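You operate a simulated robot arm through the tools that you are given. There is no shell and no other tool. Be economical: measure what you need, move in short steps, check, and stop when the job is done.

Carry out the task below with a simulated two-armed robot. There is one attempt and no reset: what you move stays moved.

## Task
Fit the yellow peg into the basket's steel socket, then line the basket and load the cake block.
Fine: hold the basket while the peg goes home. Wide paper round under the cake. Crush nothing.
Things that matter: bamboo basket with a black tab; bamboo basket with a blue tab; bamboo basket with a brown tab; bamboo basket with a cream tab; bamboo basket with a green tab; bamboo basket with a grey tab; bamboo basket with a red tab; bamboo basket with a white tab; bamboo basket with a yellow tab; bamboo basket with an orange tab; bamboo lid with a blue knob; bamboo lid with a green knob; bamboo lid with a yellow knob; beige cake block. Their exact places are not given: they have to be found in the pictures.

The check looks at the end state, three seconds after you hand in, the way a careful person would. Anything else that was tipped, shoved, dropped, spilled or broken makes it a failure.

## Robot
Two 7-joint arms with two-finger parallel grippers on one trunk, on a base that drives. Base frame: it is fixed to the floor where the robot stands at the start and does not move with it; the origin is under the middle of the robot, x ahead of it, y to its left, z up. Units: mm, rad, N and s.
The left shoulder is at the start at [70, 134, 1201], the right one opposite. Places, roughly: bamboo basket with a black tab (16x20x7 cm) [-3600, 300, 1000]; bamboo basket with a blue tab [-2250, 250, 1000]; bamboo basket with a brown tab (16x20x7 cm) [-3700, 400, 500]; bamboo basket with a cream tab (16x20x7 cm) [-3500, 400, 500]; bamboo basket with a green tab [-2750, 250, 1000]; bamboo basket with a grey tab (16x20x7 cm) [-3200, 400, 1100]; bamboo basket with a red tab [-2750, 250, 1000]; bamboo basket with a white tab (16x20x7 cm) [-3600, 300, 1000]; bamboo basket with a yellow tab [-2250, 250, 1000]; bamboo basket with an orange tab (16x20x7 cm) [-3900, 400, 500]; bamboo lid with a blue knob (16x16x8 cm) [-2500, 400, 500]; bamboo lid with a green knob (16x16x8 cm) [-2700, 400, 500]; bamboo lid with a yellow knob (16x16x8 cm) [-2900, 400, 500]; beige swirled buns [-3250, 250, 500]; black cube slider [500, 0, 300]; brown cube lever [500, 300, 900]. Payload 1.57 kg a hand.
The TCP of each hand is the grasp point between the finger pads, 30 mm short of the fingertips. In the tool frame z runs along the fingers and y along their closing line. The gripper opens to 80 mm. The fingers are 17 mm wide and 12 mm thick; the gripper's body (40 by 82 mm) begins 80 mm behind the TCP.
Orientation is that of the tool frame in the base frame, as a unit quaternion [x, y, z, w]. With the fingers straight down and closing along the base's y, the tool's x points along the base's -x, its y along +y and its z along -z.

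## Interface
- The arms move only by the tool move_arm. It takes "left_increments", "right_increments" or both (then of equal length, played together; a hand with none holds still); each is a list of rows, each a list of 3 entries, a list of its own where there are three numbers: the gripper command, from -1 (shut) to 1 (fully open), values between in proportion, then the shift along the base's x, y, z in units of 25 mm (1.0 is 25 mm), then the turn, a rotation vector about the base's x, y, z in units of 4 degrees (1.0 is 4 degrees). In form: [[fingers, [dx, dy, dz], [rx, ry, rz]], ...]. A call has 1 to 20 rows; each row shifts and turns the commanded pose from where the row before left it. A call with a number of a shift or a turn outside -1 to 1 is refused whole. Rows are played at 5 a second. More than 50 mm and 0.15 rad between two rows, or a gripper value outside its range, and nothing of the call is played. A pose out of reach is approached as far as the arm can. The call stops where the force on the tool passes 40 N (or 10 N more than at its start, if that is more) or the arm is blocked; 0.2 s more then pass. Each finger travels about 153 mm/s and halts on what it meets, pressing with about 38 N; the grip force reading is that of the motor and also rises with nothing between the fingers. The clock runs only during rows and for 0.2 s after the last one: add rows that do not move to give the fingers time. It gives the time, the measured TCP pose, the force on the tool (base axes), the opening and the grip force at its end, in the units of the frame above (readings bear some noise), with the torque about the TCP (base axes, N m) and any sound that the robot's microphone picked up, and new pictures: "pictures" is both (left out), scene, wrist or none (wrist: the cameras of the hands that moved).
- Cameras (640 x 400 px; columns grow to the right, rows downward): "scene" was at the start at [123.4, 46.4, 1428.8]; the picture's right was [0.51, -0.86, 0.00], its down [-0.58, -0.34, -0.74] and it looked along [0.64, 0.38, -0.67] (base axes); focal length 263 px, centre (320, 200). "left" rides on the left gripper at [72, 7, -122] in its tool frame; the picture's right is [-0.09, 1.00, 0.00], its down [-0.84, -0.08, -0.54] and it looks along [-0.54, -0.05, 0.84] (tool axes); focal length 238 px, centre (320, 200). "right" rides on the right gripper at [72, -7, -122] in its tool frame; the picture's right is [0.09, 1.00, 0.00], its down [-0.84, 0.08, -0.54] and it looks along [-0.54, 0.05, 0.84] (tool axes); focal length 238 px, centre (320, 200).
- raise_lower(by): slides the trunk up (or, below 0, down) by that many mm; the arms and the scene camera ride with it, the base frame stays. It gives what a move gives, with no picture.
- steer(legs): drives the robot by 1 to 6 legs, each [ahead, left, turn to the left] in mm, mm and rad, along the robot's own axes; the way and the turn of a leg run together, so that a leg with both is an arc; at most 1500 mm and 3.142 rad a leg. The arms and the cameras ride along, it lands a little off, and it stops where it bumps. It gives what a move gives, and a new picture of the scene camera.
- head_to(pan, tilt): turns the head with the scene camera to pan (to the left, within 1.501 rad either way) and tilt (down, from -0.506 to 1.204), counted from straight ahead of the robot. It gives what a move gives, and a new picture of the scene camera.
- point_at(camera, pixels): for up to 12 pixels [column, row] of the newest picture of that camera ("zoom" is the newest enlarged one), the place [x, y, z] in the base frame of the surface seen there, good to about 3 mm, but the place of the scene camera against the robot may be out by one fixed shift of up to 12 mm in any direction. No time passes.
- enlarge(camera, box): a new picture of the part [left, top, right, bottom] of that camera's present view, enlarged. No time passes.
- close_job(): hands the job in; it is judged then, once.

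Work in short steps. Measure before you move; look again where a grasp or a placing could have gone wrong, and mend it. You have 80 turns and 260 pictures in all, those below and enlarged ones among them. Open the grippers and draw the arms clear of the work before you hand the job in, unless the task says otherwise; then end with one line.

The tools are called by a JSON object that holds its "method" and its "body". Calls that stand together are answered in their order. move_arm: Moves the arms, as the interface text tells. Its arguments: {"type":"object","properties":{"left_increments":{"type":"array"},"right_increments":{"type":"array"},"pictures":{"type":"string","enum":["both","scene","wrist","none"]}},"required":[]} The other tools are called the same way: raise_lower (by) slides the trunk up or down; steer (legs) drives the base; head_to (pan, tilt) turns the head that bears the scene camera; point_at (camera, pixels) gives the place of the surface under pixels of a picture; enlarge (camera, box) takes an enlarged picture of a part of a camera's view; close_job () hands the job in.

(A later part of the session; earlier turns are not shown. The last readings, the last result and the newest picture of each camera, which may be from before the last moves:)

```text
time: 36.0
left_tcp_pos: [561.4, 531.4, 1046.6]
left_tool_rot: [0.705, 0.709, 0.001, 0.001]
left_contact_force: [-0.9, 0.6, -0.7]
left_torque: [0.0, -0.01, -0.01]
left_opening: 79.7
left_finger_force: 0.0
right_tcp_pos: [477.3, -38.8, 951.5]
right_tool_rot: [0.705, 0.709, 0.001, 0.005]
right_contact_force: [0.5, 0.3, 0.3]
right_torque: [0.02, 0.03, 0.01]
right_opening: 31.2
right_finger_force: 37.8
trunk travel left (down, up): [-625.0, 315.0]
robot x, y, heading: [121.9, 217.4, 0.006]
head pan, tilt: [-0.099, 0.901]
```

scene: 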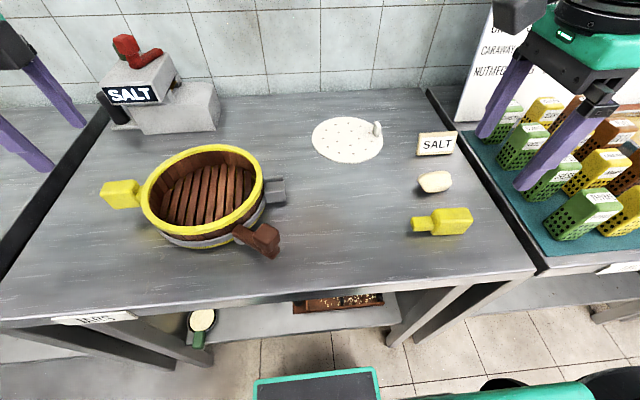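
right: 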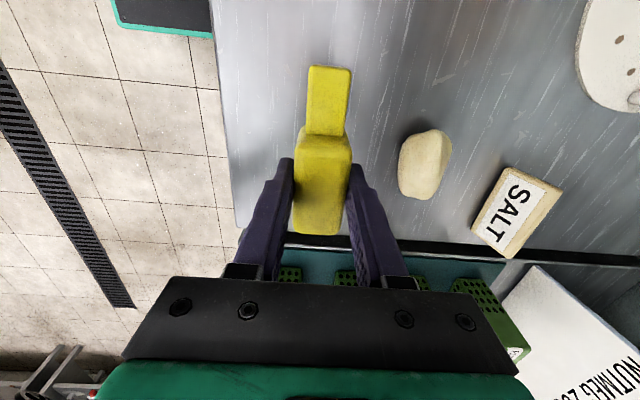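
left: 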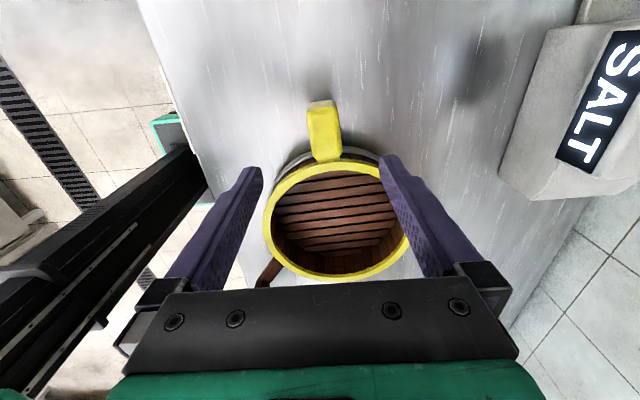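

The peg is held (31 mm, 38 N). Now moving it to staging at about [584, 120, 951] while the left hand comes down to 985 over the yellow handle for a measurement.

{"method": "move_arm", "body": {"left_increments": [[1, [0, -0.1, -0.4], [0, 0, 0]], [1, [0, -0.1, -0.4], [0, 0, 0]], [1, [0, -0.1, -0.4], [0, 0, 0]], [1, [0, -0.1, -0.4], [0, 0, 0]], [1, [0, 0, -0.4], [0, 0, 0]], [1, [0, 0, -0.4], [0, 0, 0]], [1, [0, 0, 0], [0, 0, 0]]], "right_increments": [[-1, [0.61, 0.91, 0], [0, 0, 0]], [-1, [0.61, 0.91, 0], [0, 0, 0]], [-1, [0.61, 0.91, 0], [0, 0, 0]], [-1, [0.61, 0.91, 0], [0, 0, 0]], [-1, [0.61, 0.91, 0], [0, 0, 0]], [-1, [0.61, 0.91, 0], [0, 0, 0]], [-1, [0.61, 0.91, 0], [0, 0, 0]]]}}

```text
time: 37.6
left_tcp_pos: [561.6, 521.0, 987.3]
left_tool_rot: [0.705, 0.709, 0.001, 0.002]
left_contact_force: [-0.4, 0.1, -0.7]
left_torque: [0.02, 0.0, -0.02]
left_opening: 80.1
left_finger_force: 0.1
right_tcp_pos: [584.8, 122.6, 952.1]
right_tool_rot: [0.705, 0.709, 0.001, 0.006]
right_contact_force: [-0.2, 0.1, 0.0]
right_torque: [-0.05, 0.0, 0.01]
right_opening: 30.9
right_finger_force: 38.0
trunk travel left (down, up): [-625.0, 315.0]
robot x, y, heading: [120.7, 216.8, -0.001]
head pan, tilt: [-0.099, 0.901]
```

scene: 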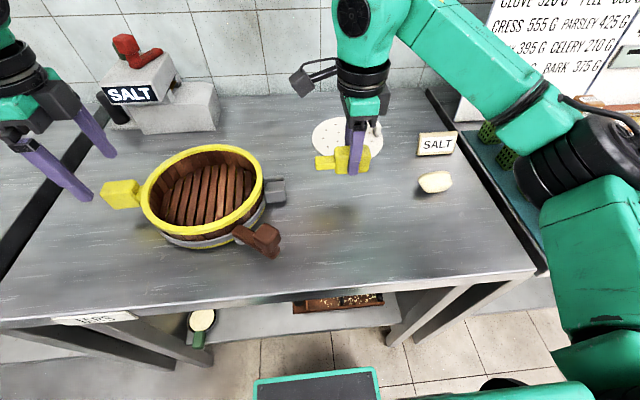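
right: 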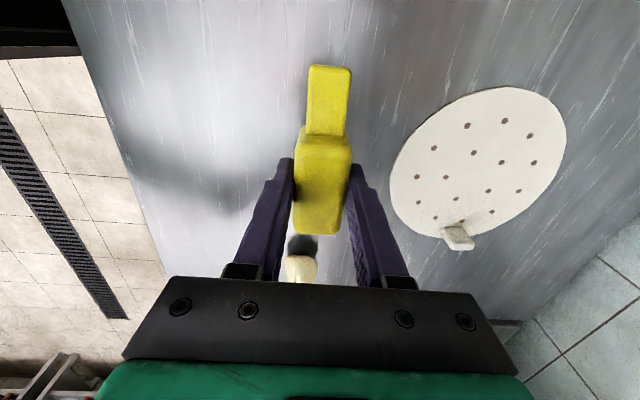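
left: 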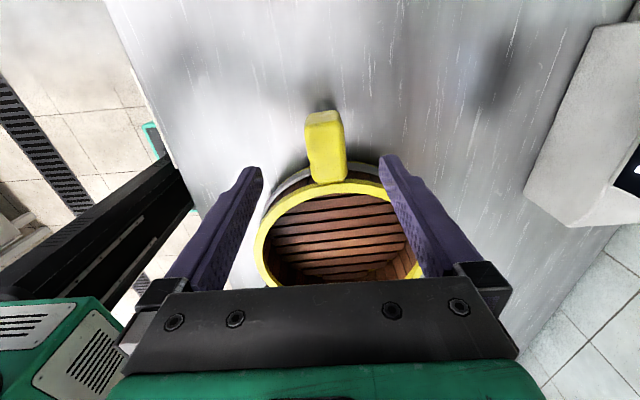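

Measuring the handle and the grinder's clearance in the left picture, and the tenon and paper in the right picture.

{"method": "point_at", "body": {"camera": "left", "pixels": [[325, 117], [308, 150], [326, 150], [344, 152], [330, 176], [320, 130], [526, 195], [590, 225], [300, 195], [385, 195], [320, 188]]}}

{"method": "point_at", "body": {"camera": "right", "pixels": [[329, 70], [328, 100], [326, 125], [310, 100], [346, 100], [323, 150], [321, 220], [440, 237], [458, 240], [485, 150], [400, 170], [562, 130]]}}

```text
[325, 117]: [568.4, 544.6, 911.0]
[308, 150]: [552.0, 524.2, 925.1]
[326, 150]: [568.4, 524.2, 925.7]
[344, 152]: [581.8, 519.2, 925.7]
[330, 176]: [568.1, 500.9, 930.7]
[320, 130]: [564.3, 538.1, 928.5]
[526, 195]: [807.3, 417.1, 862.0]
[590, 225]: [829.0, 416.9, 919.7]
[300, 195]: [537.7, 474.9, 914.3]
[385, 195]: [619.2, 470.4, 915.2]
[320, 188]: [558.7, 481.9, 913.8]
```

```text
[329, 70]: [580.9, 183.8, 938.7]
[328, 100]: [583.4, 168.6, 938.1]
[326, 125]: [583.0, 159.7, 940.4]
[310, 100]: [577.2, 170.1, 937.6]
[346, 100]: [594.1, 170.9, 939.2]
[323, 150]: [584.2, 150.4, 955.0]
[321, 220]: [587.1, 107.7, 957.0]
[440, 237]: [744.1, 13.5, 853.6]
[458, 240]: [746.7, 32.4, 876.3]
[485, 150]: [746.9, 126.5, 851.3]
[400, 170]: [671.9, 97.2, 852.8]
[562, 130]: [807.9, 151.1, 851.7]
```

Handle centre x≈567, y 490–545, top ≈927, tilted about +3°. Lowering the left hand around it (open), turned +2.8°.

{"method": "move_arm", "body": {"left_increments": [[1, [0.11, -0.06, 0], [0, 0, 0.35]], [1, [0.11, -0.06, -0.5], [0, 0, 0.35]], [1, [0, 0, -1], [0, 0, 0]], [1, [0, 0, -1], [0, 0, 0]], [1, [0, 0, -0.7], [0, 0, 0]]], "pictures": "both"}}

```text
time: 38.8
left_tcp_pos: [566.7, 517.6, 908.2]
left_tool_rot: [0.688, 0.726, 0.001, 0.002]
left_contact_force: [0.2, 0.6, 1.1]
left_torque: [0.01, 0.0, 0.03]
left_opening: 79.7
left_finger_force: 0.0
right_tcp_pos: [583.3, 122.1, 950.4]
right_tool_rot: [0.705, 0.709, 0.0, 0.004]
right_contact_force: [-0.3, 0.4, -0.1]
right_torque: [-0.01, -0.02, 0.0]
right_opening: 30.9
right_finger_force: 37.7
trunk travel left (down, up): [-625.0, 315.0]
robot x, y, heading: [120.4, 215.2, 0.001]
head pan, tilt: [-0.099, 0.901]
```

scene: 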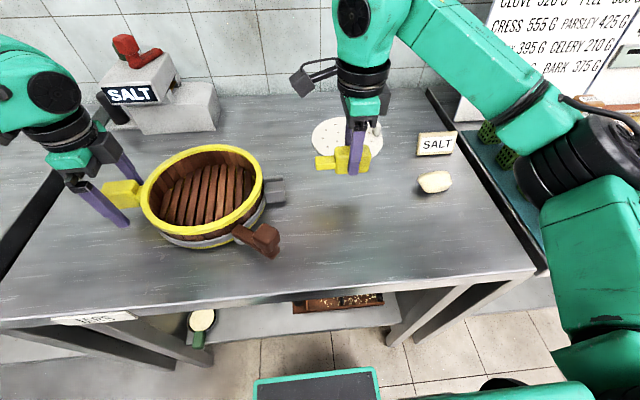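
left: 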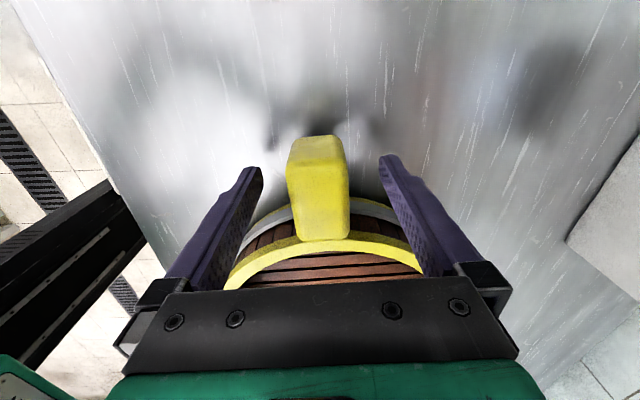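

The handle is centred between the left fingers (319,190). Closing gently on it.

{"method": "move_arm", "body": {"left_increments": [[0.3, [0, 0, 0], [0, 0, 0]], [-0.1, [0, 0, 0], [0, 0, 0]], [-0.3, [0, 0, 0], [0, 0, 0]], [-1, [0, 0, 0], [0, 0, 0]], [-1, [0, 0, 0], [0, 0, 0]]], "right_increments": [[-1, [0, 0.15, 0], [0, 0, 0]], [-1, [0, 0.15, 0], [0, 0, 0]], [-1, [0, 0.15, 0], [0, 0, 0]], [-1, [0, 0.15, 0], [0, 0, 0]], [-1, [0, 0.15, 0], [0, 0, 0]]], "pictures": "both"}}

```text
time: 40.0
left_tcp_pos: [566.7, 517.7, 908.1]
left_tool_rot: [0.688, 0.726, 0.001, 0.0]
left_contact_force: [0.2, 0.9, 0.1]
left_torque: [0.01, 0.03, 0.1]
left_opening: 31.8
left_finger_force: 38.3
right_tcp_pos: [583.9, 141.2, 951.1]
right_tool_rot: [0.705, 0.709, 0.001, 0.004]
right_contact_force: [0.2, 0.2, -0.7]
right_torque: [-0.01, 0.0, -0.02]
right_opening: 31.1
right_finger_force: 38.0
trunk travel left (down, up): [-625.0, 315.0]
robot x, y, heading: [117.6, 218.0, 0.005]
head pan, tilt: [-0.099, 0.901]
```

scene: 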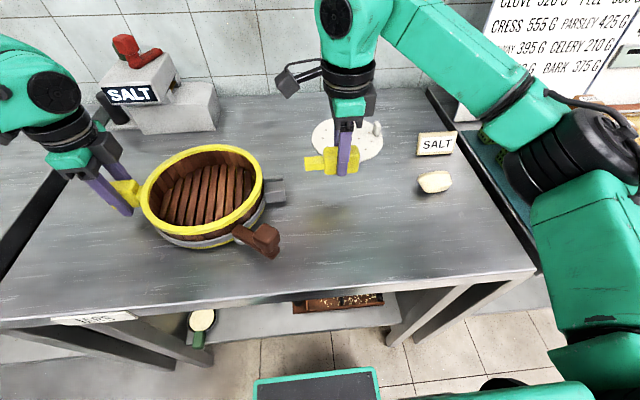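
right: 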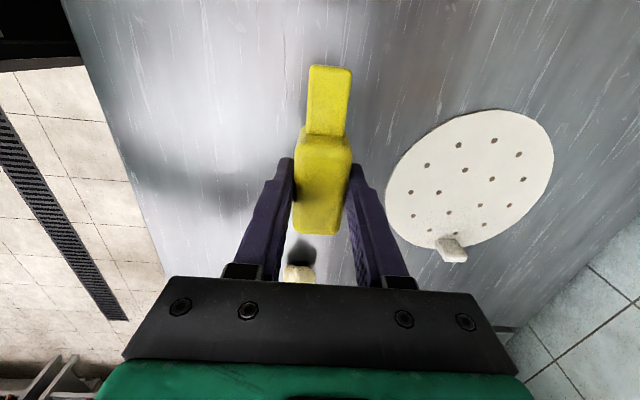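
left: 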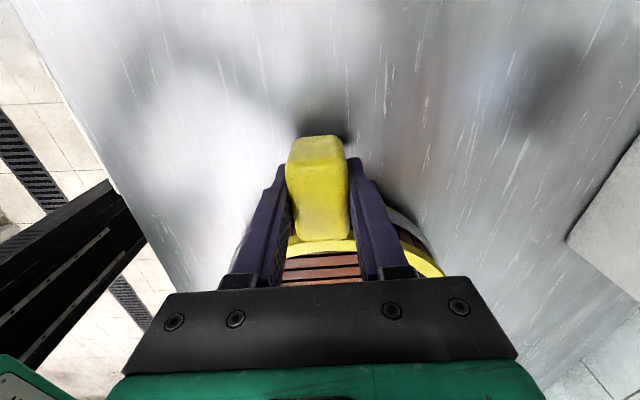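

The basket is held (32 mm, 38 N). Moving the peg forward, still above the socket, to see the socket roof in the right camera.

{"method": "move_arm", "body": {"right_increments": [[-1, [0, 0.7, 0], [0, 0, 0]], [-1, [0, 0.7, 0], [0, 0, 0]], [-1, [0, 0, 0], [0, 0, 0]]], "left_increments": [[-1, [0, 0, 0], [0, 0, 0]], [-1, [0, 0, 0], [0, 0, 0]], [-1, [0, 0, 0], [0, 0, 0]]], "pictures": "wrist"}}

{"method": "enlarge", "body": {"camera": "right", "box": [260, 0, 400, 88]}}

```text
time: 40.8
left_tcp_pos: [566.6, 517.6, 906.3]
left_tool_rot: [0.688, 0.726, 0.0, 0.001]
left_contact_force: [-0.3, 0.3, 0.1]
left_torque: [0.07, 0.05, -0.01]
left_opening: 31.7
left_finger_force: 38.6
right_tcp_pos: [585.0, 176.4, 950.3]
right_tool_rot: [0.706, 0.709, 0.001, 0.004]
right_contact_force: [0.5, 0.7, -0.8]
right_torque: [0.02, -0.02, 0.0]
right_opening: 31.0
right_finger_force: 38.1
trunk travel left (down, up): [-625.0, 315.0]
robot x, y, heading: [122.9, 217.4, 0.005]
head pan, tilt: [-0.099, 0.901]
```

right: 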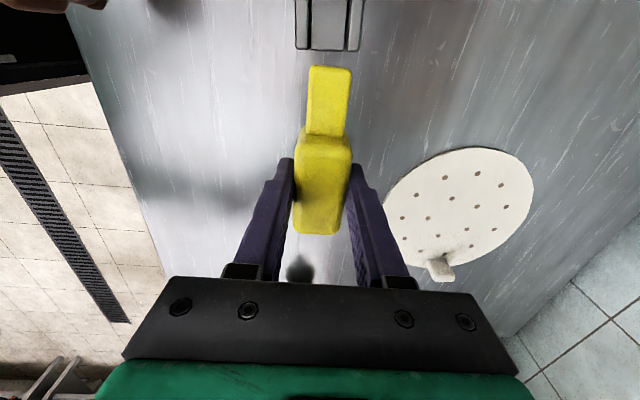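
left: 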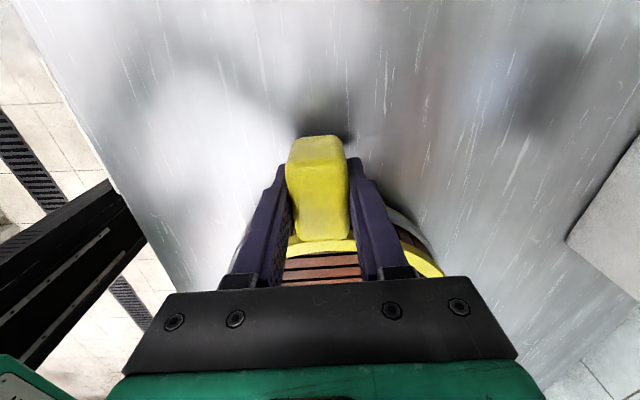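

```text
4.55 times, centred on (330, 44) of right
```

zoom: 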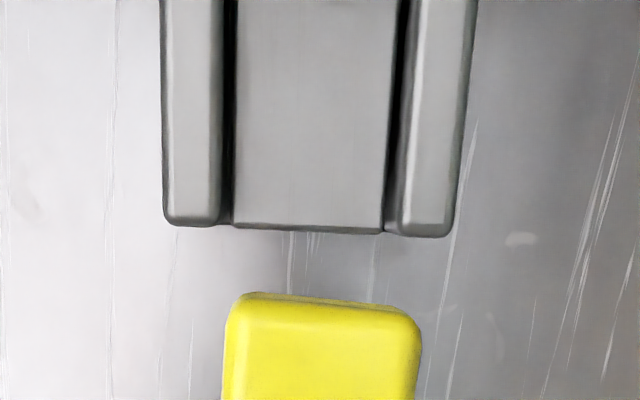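

The socket's walls and the tenon are both in view. Measuring wall inner edges, roof and tenon from this zoom.

{"method": "point_at", "body": {"camera": "zoom", "pixels": [[195, 20], [190, 205], [440, 20], [425, 220], [310, 20], [305, 215], [245, 215], [370, 220], [325, 315], [325, 390], [240, 360], [405, 370]]}}

{"method": "point_at", "body": {"camera": "right", "pixels": [[329, 72], [328, 90], [327, 110], [326, 125], [297, 47], [303, 5], [359, 50], [362, 5], [315, 47], [317, 5], [344, 49], [347, 5]]}}

```text
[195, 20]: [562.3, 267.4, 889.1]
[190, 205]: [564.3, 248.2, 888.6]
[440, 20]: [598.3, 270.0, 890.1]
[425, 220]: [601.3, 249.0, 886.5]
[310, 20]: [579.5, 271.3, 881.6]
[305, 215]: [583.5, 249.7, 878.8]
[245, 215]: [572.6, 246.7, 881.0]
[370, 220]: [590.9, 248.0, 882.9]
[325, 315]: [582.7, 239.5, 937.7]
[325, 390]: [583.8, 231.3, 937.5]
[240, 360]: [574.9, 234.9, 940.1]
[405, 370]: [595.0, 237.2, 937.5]
```

```text
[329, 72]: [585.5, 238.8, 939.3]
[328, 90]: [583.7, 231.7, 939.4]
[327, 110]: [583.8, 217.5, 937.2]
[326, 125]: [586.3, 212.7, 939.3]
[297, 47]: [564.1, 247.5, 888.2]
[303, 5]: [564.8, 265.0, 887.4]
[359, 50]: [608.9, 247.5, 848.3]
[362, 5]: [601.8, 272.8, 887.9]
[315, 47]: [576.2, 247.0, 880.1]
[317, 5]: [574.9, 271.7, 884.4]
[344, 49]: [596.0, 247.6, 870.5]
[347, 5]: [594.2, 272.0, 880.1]
```

Socket axis: x≈582.9 at mouth y≈249, tilted −3.6°; the tenon is tilted −1.3°, with its tip at TCP+64.6 and its top 12 mm under TCP. I'll back off, turn +2.3°, and lower to TCP z≈889 in front of the mouth.

{"method": "move_arm", "body": {"right_increments": [[-1, [0.1, -0.34, 0], [0, 0, 0.58]], [-1, [0, 0, -1], [0, 0, 0]], [-1, [0, 0, -1], [0, 0, 0]], [-1, [0, 0, -0.45], [0, 0, 0]], [-1, [0, 0, 0], [0, 0, 0]]], "left_increments": [[-1, [0, 0, 0], [0, 0, 0]], [-1, [0, 0, 0], [0, 0, 0]], [-1, [0, 0, 0], [0, 0, 0]], [-1, [0, 0, 0], [0, 0, 0]], [-1, [0, 0, 0], [0, 0, 0]]]}}

{"method": "enlarge", "body": {"camera": "right", "box": [260, 0, 400, 88]}}

{"method": "enlarge", "body": {"camera": "scene", "box": [250, 165, 362, 235]}}

```text
time: 42.0
left_tcp_pos: [566.7, 517.6, 908.4]
left_tool_rot: [0.687, 0.726, 0.0, 0.0]
left_contact_force: [-0.4, 0.8, -0.7]
left_torque: [0.09, 0.1, 0.01]
left_opening: 31.9
left_finger_force: 38.1
right_tcp_pos: [587.8, 168.0, 889.1]
right_tool_rot: [0.69, 0.724, 0.002, 0.004]
right_contact_force: [-0.3, 0.7, -0.5]
right_torque: [-0.03, -0.02, 0.01]
right_opening: 31.1
right_finger_force: 37.8
trunk travel left (down, up): [-625.0, 315.0]
robot x, y, heading: [118.6, 218.6, 0.001]
head pan, tilt: [-0.099, 0.901]
```

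scene: 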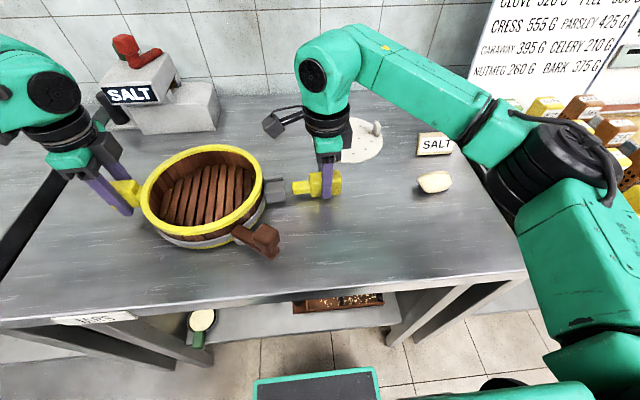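
right: 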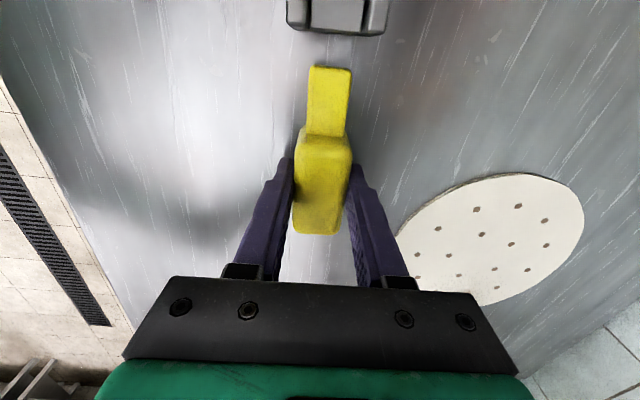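
left: 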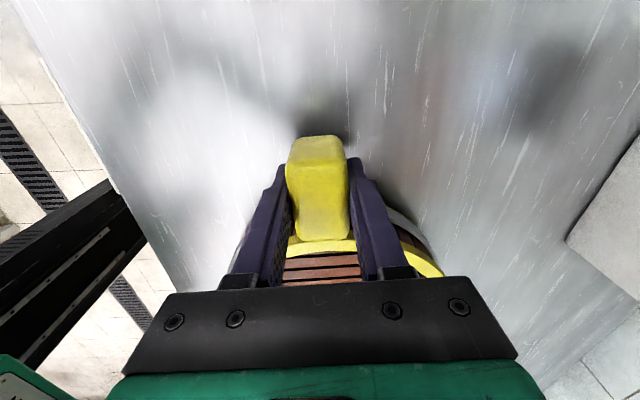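

```text
4.55 times, centred on (330, 44) of right
```

zoom: 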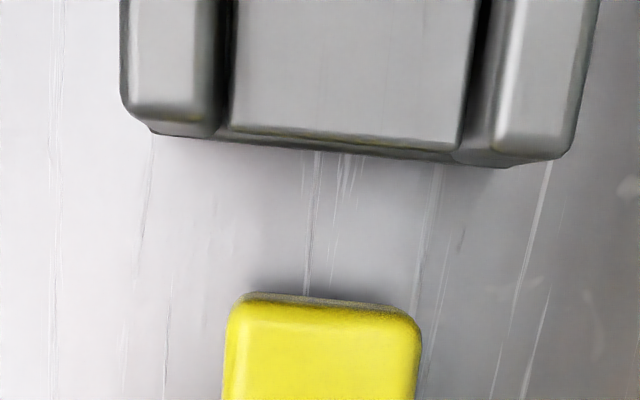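

```text
5.71 times, centred on (306, 200) of scene
```

zoom: 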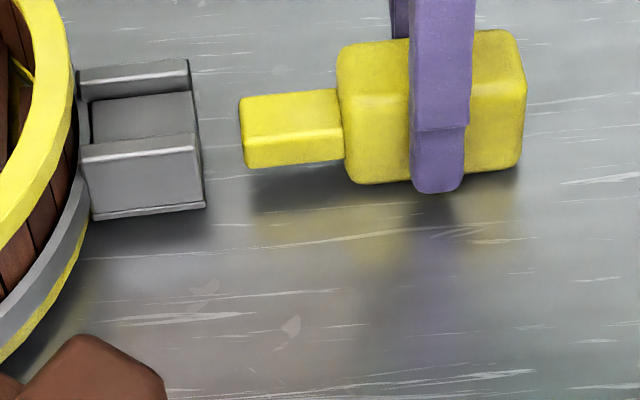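

Tenon and mouth are aligned laterally within ~0.5 mm and the height looks right. Advancing slowly, 27 mm, so the tip just enters.

{"method": "move_arm", "body": {"right_increments": [[-1, [-0.013, 0.2, 0.03], [0, 0, 0]], [-1, [-0.013, 0.2, 0], [0, 0, 0]], [-1, [-0.013, 0.2, 0], [0, 0, 0]], [-1, [-0.008, 0.12, 0], [0, 0, 0]], [-1, [-0.008, 0.12, 0], [0, 0, 0]], [-1, [-0.008, 0.12, 0], [0, 0, 0]], [-1, [-0.008, 0.12, 0], [0, 0, 0]], [-1, [0, 0, 0], [0, 0, 0]]], "left_increments": [[-1, [0, 0, 0], [0, 0, 0]], [-1, [0, 0, 0], [0, 0, 0]], [-1, [0, 0, 0], [0, 0, 0]], [-1, [0, 0, 0], [0, 0, 0]], [-1, [0, 0, 0], [0, 0, 0]], [-1, [0, 0, 0], [0, 0, 0]], [-1, [0, 0, 0], [0, 0, 0]], [-1, [0, 0, 0], [0, 0, 0]]], "pictures": "wrist"}}

{"method": "enlarge", "body": {"camera": "right", "box": [250, 0, 410, 100]}}

{"method": "enlarge", "body": {"camera": "scene", "box": [250, 165, 362, 235]}}

```text
time: 43.8
left_tcp_pos: [567.1, 518.1, 906.5]
left_tool_rot: [0.688, 0.726, 0.0, 0.001]
left_contact_force: [1.2, 2.0, 0.0]
left_torque: [-0.21, 0.02, 0.1]
left_opening: 31.7
left_finger_force: 37.7
right_tcp_pos: [585.3, 194.1, 890.0]
right_tool_rot: [0.69, 0.724, 0.001, 0.004]
right_contact_force: [-0.6, -1.3, -2.5]
right_torque: [-0.11, -0.04, 0.0]
right_opening: 30.7
right_finger_force: 38.4
trunk travel left (down, up): [-625.0, 315.0]
robot x, y, heading: [123.5, 215.4, 0.001]
head pan, tilt: [-0.099, 0.901]
```

right: 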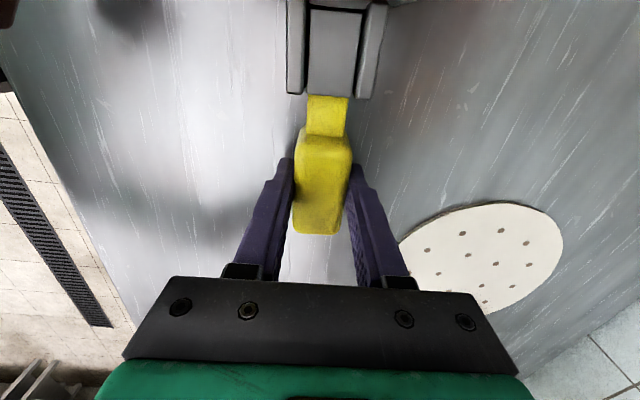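
left: 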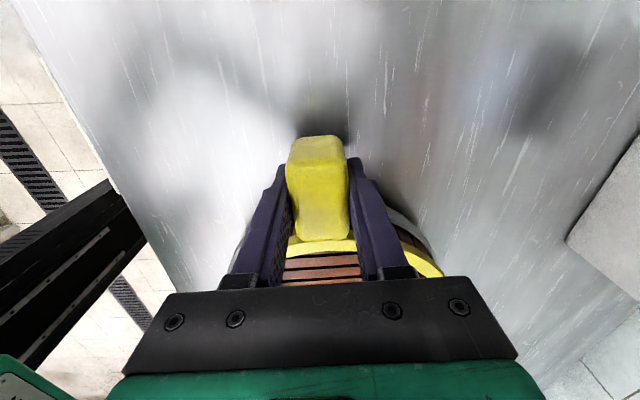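

```text
4.00 times, centred on (330, 50) of right
```

zoom: 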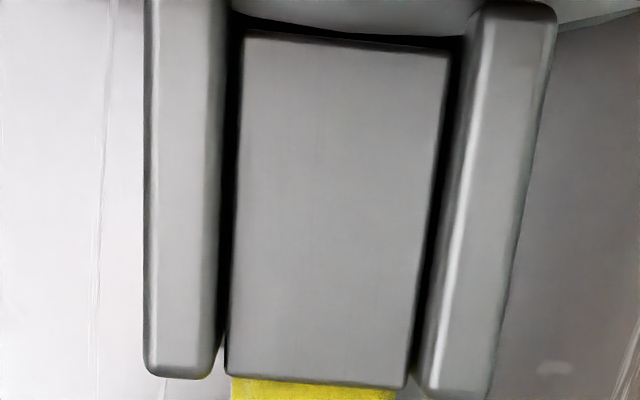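

```text
5.71 times, centred on (306, 200) of scene
```

zoom: 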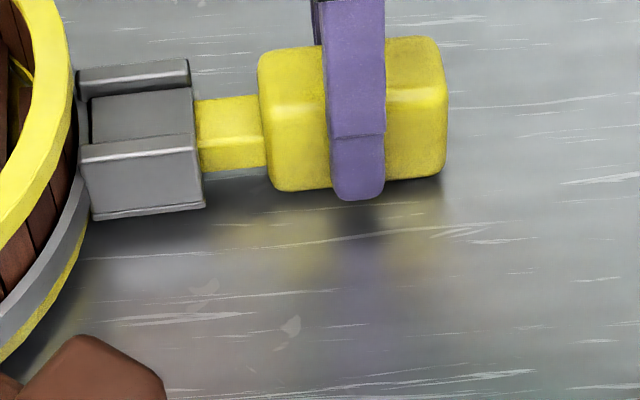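

The tenon is ~10 mm in with small forces (−2.5 N in z, so touching the roof slightly). Lowering 0.5 mm and pushing on by 27 mm.

{"method": "move_arm", "body": {"right_increments": [[-1, [-0.008, 0.12, -0.02], [0, 0, 0]], [-1, [-0.008, 0.12, 0], [0, 0, 0]], [-1, [-0.008, 0.12, 0], [0, 0, 0]], [-1, [-0.008, 0.12, 0], [0, 0, 0]], [-1, [-0.008, 0.12, 0], [0, 0, 0]], [-1, [-0.008, 0.12, 0], [0, 0, 0]], [-1, [-0.008, 0.12, 0], [0, 0, 0]], [-1, [-0.008, 0.12, 0], [0, 0, 0]], [-1, [-0.008, 0.12, 0], [0, 0, 0]], [-1, [0, 0, 0], [0, 0, 0]]], "left_increments": [[-1, [0, 0, 0], [0, 0, 0]], [-1, [0, 0, 0], [0, 0, 0]], [-1, [0, 0, 0], [0, 0, 0]], [-1, [0, 0, 0], [0, 0, 0]], [-1, [0, 0, 0], [0, 0, 0]], [-1, [0, 0, 0], [0, 0, 0]], [-1, [0, 0, 0], [0, 0, 0]], [-1, [0, 0, 0], [0, 0, 0]], [-1, [0, 0, 0], [0, 0, 0]], [-1, [0, 0, 0], [0, 0, 0]]], "pictures": "wrist"}}

{"method": "enlarge", "body": {"camera": "right", "box": [250, 60, 410, 160]}}

{"method": "enlarge", "body": {"camera": "scene", "box": [250, 165, 362, 235]}}

```text
time: 46.0
left_tcp_pos: [566.6, 519.0, 907.9]
left_tool_rot: [0.688, 0.726, 0.002, 0.0]
left_contact_force: [0.7, 29.3, 4.3]
left_torque: [-0.24, 0.14, 0.0]
left_opening: 31.9
left_finger_force: 37.9
right_tcp_pos: [583.7, 220.2, 889.7]
right_tool_rot: [0.692, 0.722, 0.0, 0.005]
right_contact_force: [1.4, -27.9, -0.8]
right_torque: [-0.17, 0.01, 0.1]
right_opening: 31.6
right_finger_force: 37.8
trunk travel left (down, up): [-625.0, 315.0]
robot x, y, heading: [120.1, 220.0, 0.003]
head pan, tilt: [-0.099, 0.901]
```

right: 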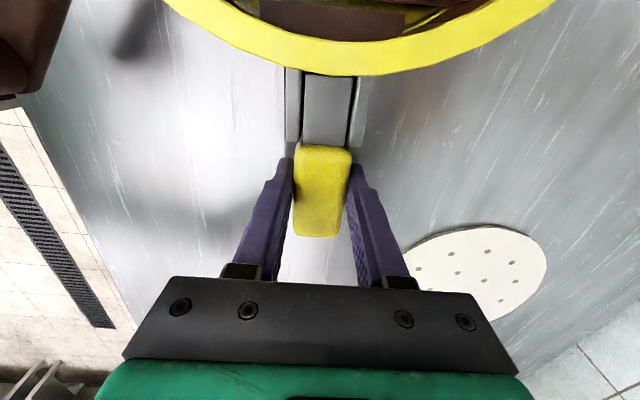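
left: 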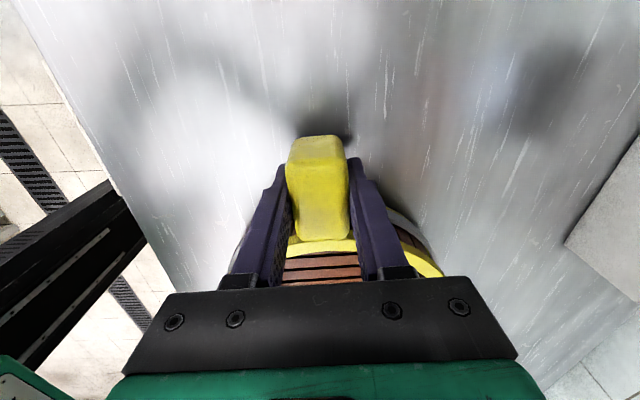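

```text
4.00 times, centred on (330, 110) of right
```

zoom: 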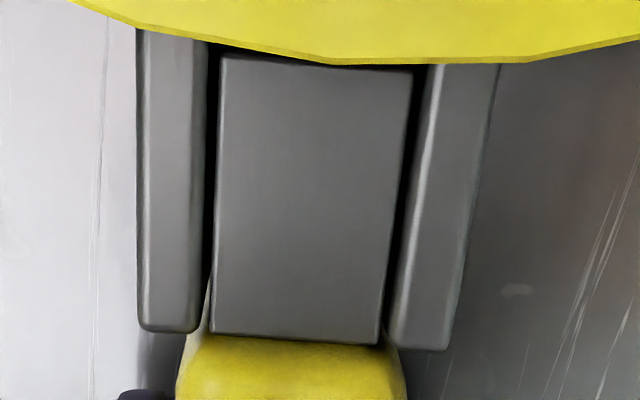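

```text
5.71 times, centred on (306, 200) of scene
```

zoom: 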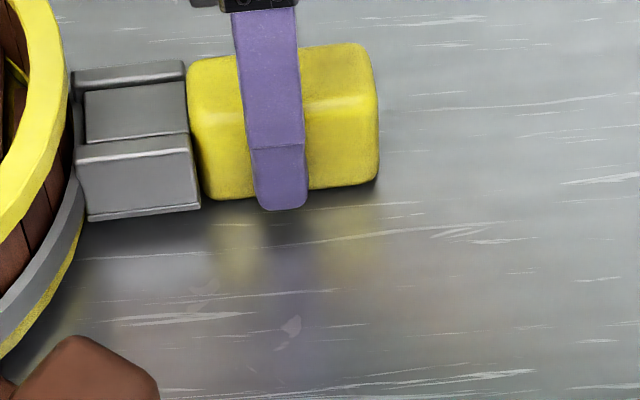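

The peg is home: body against the mouth with −28 N, the left arm holding +29 N. Relaxing 1.5 mm, opening the right hand, and lifting it straight up.

{"method": "move_arm", "body": {"right_increments": [[-1, [0.002, -0.03, 0], [0, 0, 0]], [-1, [0.002, -0.03, 0], [0, 0, 0]], [0.2, [0, 0, 0], [0, 0, 0]], [0.4, [0, 0, 0], [0, 0, 0]], [0.4, [0, 0, 0.5], [0, 0, 0]], [0.4, [0, 0, 1], [0, 0, 0]], [0.4, [0, 0, 1], [0, 0, 0]], [0.4, [0, -0.3, 1], [0, 0, 0]], [0.4, [0, -0.3, 1], [0, 0, 0]]], "left_increments": [[-1, [0, 0, 0], [0, 0, 0]], [-1, [0, 0, 0], [0, 0, 0]], [-1, [0, 0, 0], [0, 0, 0]], [-1, [0, 0, 0], [0, 0, 0]], [-1, [0, 0, 0], [0, 0, 0]], [-1, [0, 0, 0], [0, 0, 0]], [-1, [0, 0, 0], [0, 0, 0]], [-1, [0, 0, 0], [0, 0, 0]], [-1, [0, 0, 0], [0, 0, 0]]]}}

{"method": "enlarge", "body": {"camera": "scene", "box": [240, 160, 368, 240]}}

```text
time: 48.0
left_tcp_pos: [566.9, 516.3, 907.5]
left_tool_rot: [0.688, 0.726, 0.001, 0.001]
left_contact_force: [0.9, 0.6, -0.1]
left_torque: [0.5, -0.04, -0.03]
left_opening: 31.7
left_finger_force: 37.9
right_tcp_pos: [585.2, 203.2, 1003.0]
right_tool_rot: [0.69, 0.724, 0.002, 0.004]
right_contact_force: [0.3, -0.2, 1.0]
right_torque: [-0.02, -0.01, -0.02]
right_opening: 55.9
right_finger_force: 0.1
trunk travel left (down, up): [-625.0, 315.0]
robot x, y, heading: [123.7, 218.6, 0.004]
head pan, tilt: [-0.099, 0.901]
```

scene: 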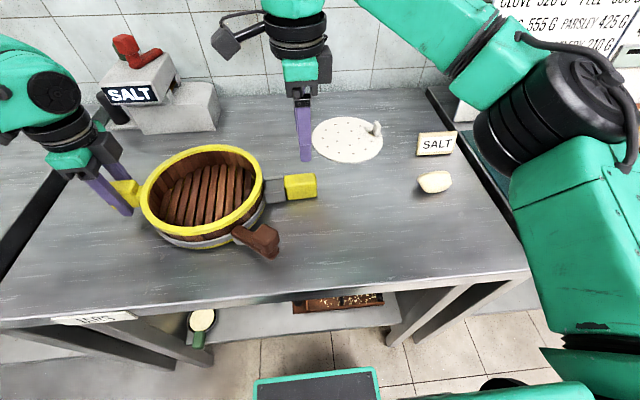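
right: 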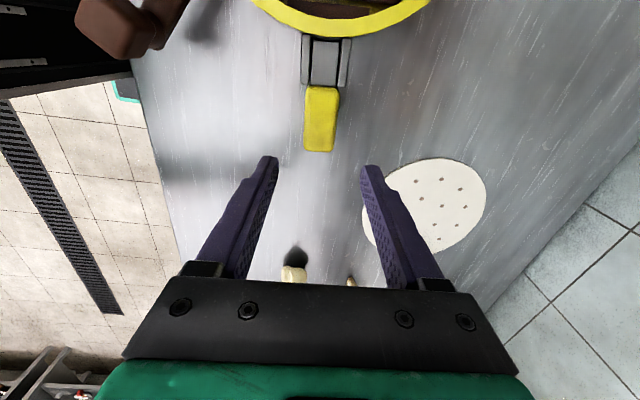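
left: 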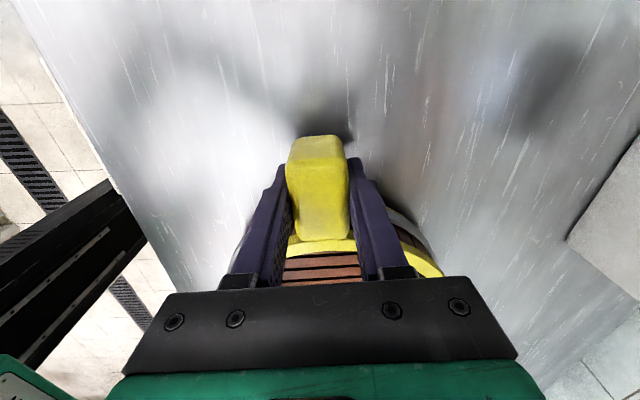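

```text
5.00 times, centred on (304, 200) of scene
```

zoom: 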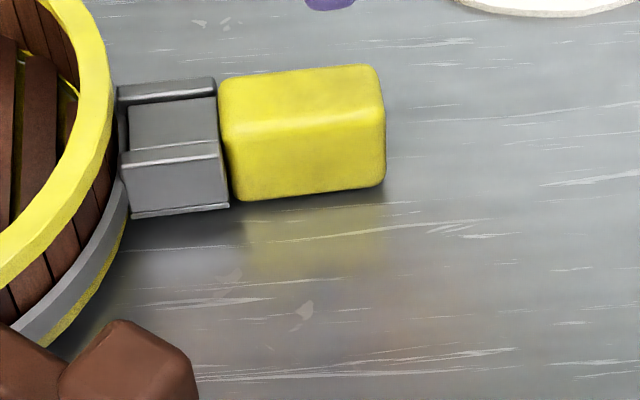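

The peg sits flush in the socket. Releasing and raising the left hand straight up, and moving the right hand over toward the paper's tab (~[746, 30]).

{"method": "move_arm", "body": {"right_increments": [[0, [0.8, -0.4, -0.1], [0, 0, -0.1]], [0, [0.8, -0.8, -0.1], [0, 0, -0.1]], [0, [0.8, -0.8, -0.1], [0, 0, -0.1]], [0, [0.8, -0.8, -0.1], [0, 0, -0.1]], [0, [0.8, -0.8, -0.1], [0, 0, -0.2]], [0, [0.8, -0.8, -0.1], [0, 0, 0]], [0, [0.8, -0.8, -0.1], [0, 0, 0]], [0, [0.7, -0.8, -0.1], [0, 0, 0]]], "left_increments": [[0.2, [0, 0, 0], [0, 0, 0]], [0.5, [0, 0, 0], [0, 0, 0]], [0.6, [0, 0, 0.4], [0, 0, 0]], [0.6, [0, 0, 1], [0, 0, 0]], [0.6, [0, 0, 1], [0, 0, 0]], [0.6, [0, 0, 1], [0, 0, 0]], [0.6, [0, 0, 1], [0, 0, 0]], [0.6, [0, 0.5, 0.5], [0, 0, 0]]]}}

{"method": "point_at", "body": {"camera": "scene", "pixels": [[370, 85], [270, 90], [300, 186], [205, 190], [210, 160]]}}

```text
time: 49.8
left_tcp_pos: [566.2, 527.7, 1029.6]
left_tool_rot: [0.688, 0.726, 0.001, -0.001]
left_contact_force: [-0.3, -1.2, -0.2]
left_torque: [0.0, 0.03, 0.0]
left_opening: 63.7
left_finger_force: 0.1
right_tcp_pos: [712.0, 41.8, 973.6]
right_tool_rot: [0.705, 0.71, 0.001, 0.004]
right_contact_force: [0.0, -1.3, 0.4]
right_torque: [0.01, -0.01, 0.03]
right_opening: 40.1
right_finger_force: 0.0
right hand out of reach, approached as far as the arm can: row 7, 8
trunk travel left (down, up): [-625.0, 315.0]
robot x, y, heading: [119.9, 216.5, 0.006]
head pan, tilt: [-0.099, 0.901]
```

scene: 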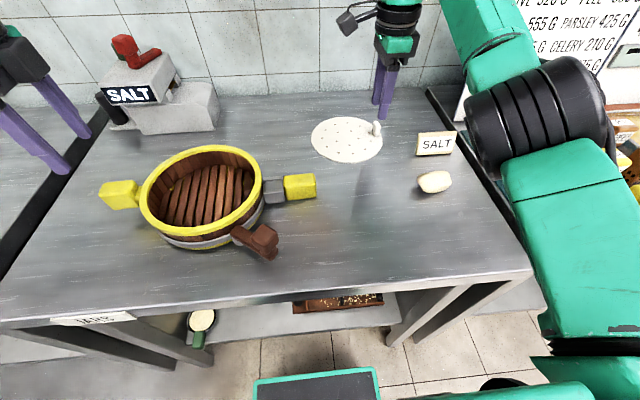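
right: 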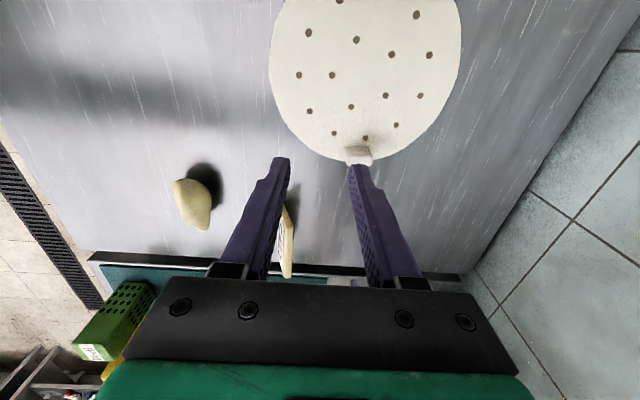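
left: 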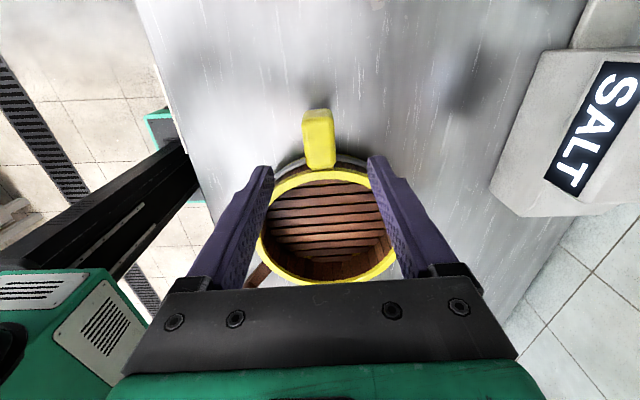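

```text
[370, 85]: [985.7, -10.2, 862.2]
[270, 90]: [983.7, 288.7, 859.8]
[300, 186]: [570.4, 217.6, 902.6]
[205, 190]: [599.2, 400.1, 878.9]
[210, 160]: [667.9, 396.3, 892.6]
```

The arm stops at x≈712 here. The wall is far off (x≈985), so I'll drive 40 mm ahead and 60 mm right, then measure the tab.

{"method": "steer", "body": {"legs": [[40, -60, 0]]}}

{"method": "move_arm", "body": {"right_increments": [[0, [-0.2, 0.4, 0], [0, 0, 0]], [0, [0, 0.3, -0.2], [0, 0, 0]]], "pictures": "wrist"}}

{"method": "enlarge", "body": {"camera": "right", "box": [260, 100, 420, 200]}}

```text
time: 50.8
left_tcp_pos: [606.8, 469.1, 1029.3]
left_tool_rot: [0.687, 0.726, 0.0, 0.0]
left_contact_force: [0.0, -1.5, 0.2]
left_torque: [-0.01, -0.03, 0.04]
left_opening: 64.0
left_finger_force: 0.0
right_tcp_pos: [750.7, -14.9, 974.5]
right_tool_rot: [0.705, 0.709, 0.001, 0.004]
right_contact_force: [0.5, -0.2, 0.4]
right_torque: [0.0, 0.02, 0.05]
right_opening: 39.9
right_finger_force: 0.0
trunk travel left (down, up): [-625.0, 315.0]
robot x, y, heading: [157.5, 155.8, 0.005]
head pan, tilt: [-0.099, 0.901]
```

scene: 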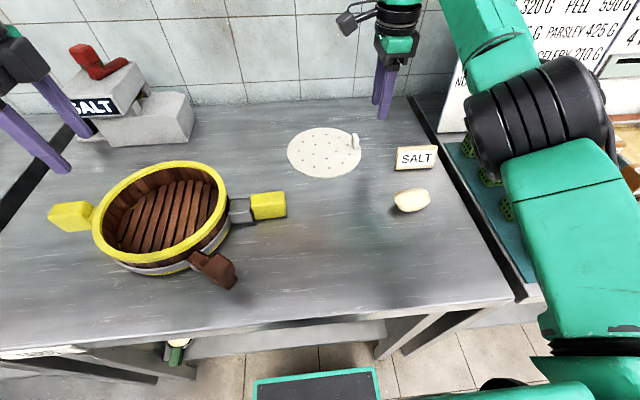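

```text
time: 51.4
left_tcp_pos: [607.5, 469.5, 1028.3]
left_tool_rot: [0.688, 0.725, 0.0, 0.001]
left_contact_force: [-0.6, 0.3, -0.3]
left_torque: [0.06, -0.01, 0.03]
left_opening: 64.0
left_finger_force: 0.1
right_tcp_pos: [746.2, 2.5, 969.6]
right_tool_rot: [0.705, 0.709, 0.001, 0.005]
right_contact_force: [0.2, -0.3, 0.5]
right_torque: [-0.01, 0.0, 0.0]
right_opening: 40.1
right_finger_force: 0.0
trunk travel left (down, up): [-625.0, 315.0]
robot x, y, heading: [158.8, 155.9, 0.001]
head pan, tilt: [-0.099, 0.901]
```

right: 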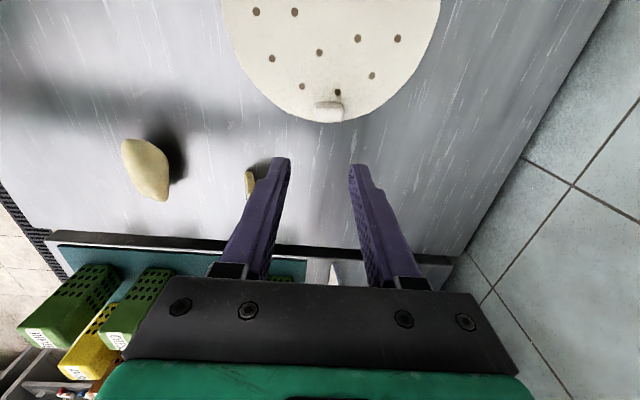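

```text
4.00 times, centred on (340, 150) of right
```

zoom: 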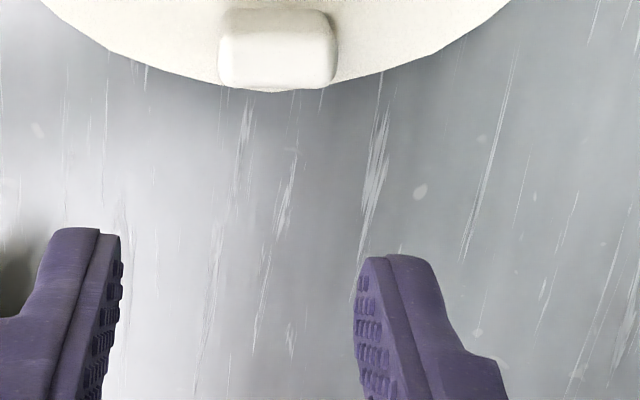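

The tab is a small upright block, ~23 mm wide along x. Measuring it and the disc.

{"method": "point_at", "body": {"camera": "zoom", "pixels": [[228, 30], [278, 30], [328, 30], [278, 18], [278, 55], [278, 85], [230, 70], [328, 70], [150, 10], [430, 20]]}}

{"method": "point_at", "body": {"camera": "right", "pixels": [[230, 40], [265, 95], [300, 117], [390, 100], [425, 50], [330, 50], [160, 150], [133, 195], [152, 170], [250, 190], [168, 195]]}}

{"method": "point_at", "body": {"camera": "scene", "pixels": [[324, 129], [323, 177], [287, 152], [360, 153], [324, 153], [355, 140]]}}

{"method": "enlarge", "body": {"camera": "scene", "box": [276, 115, 372, 190]}}

```text
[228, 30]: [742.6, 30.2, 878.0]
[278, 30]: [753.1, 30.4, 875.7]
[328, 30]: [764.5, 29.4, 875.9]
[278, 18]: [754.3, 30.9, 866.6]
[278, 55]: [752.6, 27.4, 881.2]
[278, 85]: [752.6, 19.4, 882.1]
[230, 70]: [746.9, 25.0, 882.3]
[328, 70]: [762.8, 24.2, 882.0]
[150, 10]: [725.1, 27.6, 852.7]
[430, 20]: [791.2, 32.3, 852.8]
```

```text
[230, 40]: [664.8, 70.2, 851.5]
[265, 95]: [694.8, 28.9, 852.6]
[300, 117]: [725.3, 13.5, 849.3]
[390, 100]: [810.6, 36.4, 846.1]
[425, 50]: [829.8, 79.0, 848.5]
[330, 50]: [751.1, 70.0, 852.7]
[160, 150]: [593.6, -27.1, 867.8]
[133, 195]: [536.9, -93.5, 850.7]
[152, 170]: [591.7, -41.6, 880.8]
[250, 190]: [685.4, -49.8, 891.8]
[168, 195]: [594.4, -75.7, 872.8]
```

```text
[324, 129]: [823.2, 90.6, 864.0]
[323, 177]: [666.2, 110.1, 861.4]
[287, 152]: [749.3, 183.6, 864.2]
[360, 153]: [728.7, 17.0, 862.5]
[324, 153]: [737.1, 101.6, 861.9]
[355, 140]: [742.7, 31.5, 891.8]
```

```text
5.33 times, centred on (324, 152) of scene
```

zoom: 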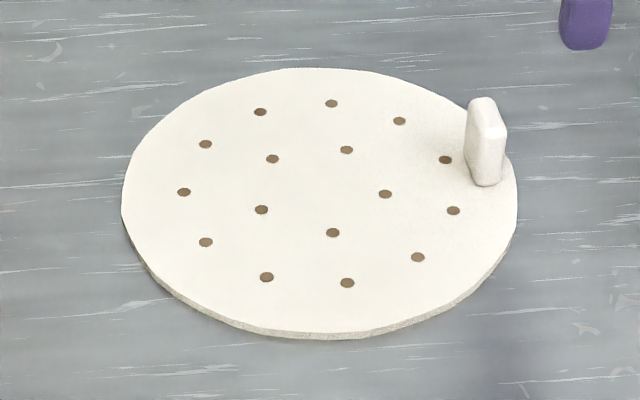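

The disc is centred near (747, 97) with R≈80–85. I need the basket's inner radius, so I'll measure rim and floor edges in the left camera.

{"method": "move_arm", "body": {"left_increments": [[0.6, [-0.8, 0, 0], [0, 0, 0]], [0.6, [-0.8, 0, 0.5], [0, 0, 0]]], "pictures": "wrist"}}

{"method": "enlarge", "body": {"camera": "scene", "box": [80, 150, 240, 290]}}

{"method": "enlarge", "body": {"camera": "left", "box": [240, 140, 420, 290]}}

```text
time: 52.0
left_tcp_pos: [566.8, 468.4, 1043.3]
left_tool_rot: [0.688, 0.726, 0.001, 0.002]
left_contact_force: [-0.8, 0.4, -0.3]
left_torque: [-0.01, -0.04, -0.01]
left_opening: 63.9
left_finger_force: 0.0
right_tcp_pos: [746.0, 2.4, 969.6]
right_tool_rot: [0.705, 0.709, 0.002, 0.004]
right_contact_force: [-0.2, -0.4, 0.3]
right_torque: [0.0, -0.04, 0.03]
right_opening: 39.7
right_finger_force: 0.0
trunk travel left (down, up): [-625.0, 315.0]
robot x, y, heading: [166.2, 154.0, 0.006]
head pan, tilt: [-0.099, 0.901]
```

left: 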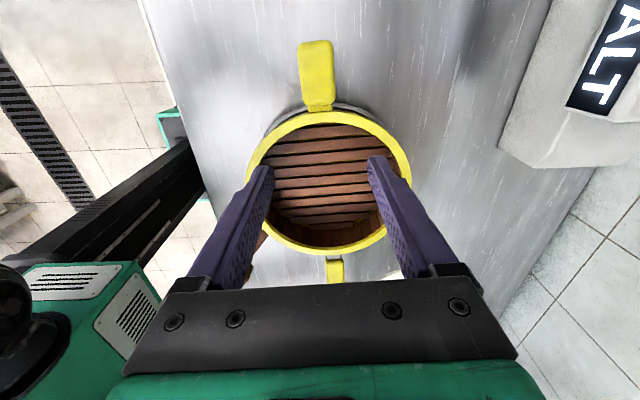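

```text
2.86 times, centred on (160, 220) of scene
```

zoom: 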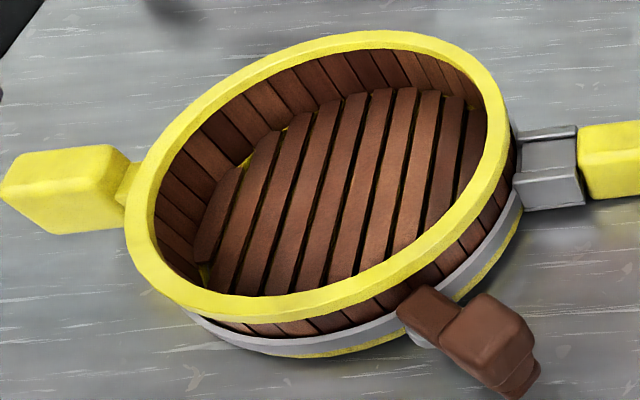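

```text
2.67 times, centred on (330, 215) of left
```

zoom: 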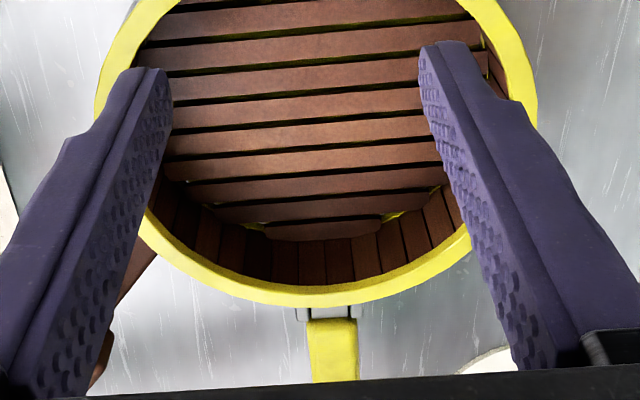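

Measuring rim inner edges and floor edge in the left picture.

{"method": "point_at", "body": {"camera": "left", "pixels": [[328, 115], [328, 122], [258, 160], [264, 165], [404, 160], [397, 165], [331, 249], [331, 242], [331, 232], [325, 135], [330, 180], [290, 215]]}}

{"method": "point_at", "body": {"camera": "scene", "pixels": [[160, 165], [160, 174], [107, 215], [112, 215], [222, 190], [216, 190], [165, 254], [165, 248], [155, 215], [200, 190], [135, 240], [180, 185]]}}

```text
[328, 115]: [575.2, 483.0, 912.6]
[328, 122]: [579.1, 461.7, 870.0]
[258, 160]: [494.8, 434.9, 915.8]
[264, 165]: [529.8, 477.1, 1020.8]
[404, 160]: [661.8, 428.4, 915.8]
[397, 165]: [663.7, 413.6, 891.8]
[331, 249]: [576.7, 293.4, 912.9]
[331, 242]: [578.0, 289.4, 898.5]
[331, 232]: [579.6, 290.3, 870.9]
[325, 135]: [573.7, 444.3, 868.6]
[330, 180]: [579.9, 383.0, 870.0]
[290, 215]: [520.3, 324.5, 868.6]
```

```text
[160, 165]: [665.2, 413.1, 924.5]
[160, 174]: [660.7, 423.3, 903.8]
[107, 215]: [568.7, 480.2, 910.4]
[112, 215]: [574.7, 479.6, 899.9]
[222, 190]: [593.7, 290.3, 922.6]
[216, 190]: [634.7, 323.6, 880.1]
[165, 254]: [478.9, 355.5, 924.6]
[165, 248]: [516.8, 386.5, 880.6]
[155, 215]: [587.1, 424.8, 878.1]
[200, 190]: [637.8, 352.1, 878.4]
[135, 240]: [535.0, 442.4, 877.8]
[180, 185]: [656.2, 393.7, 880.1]
```

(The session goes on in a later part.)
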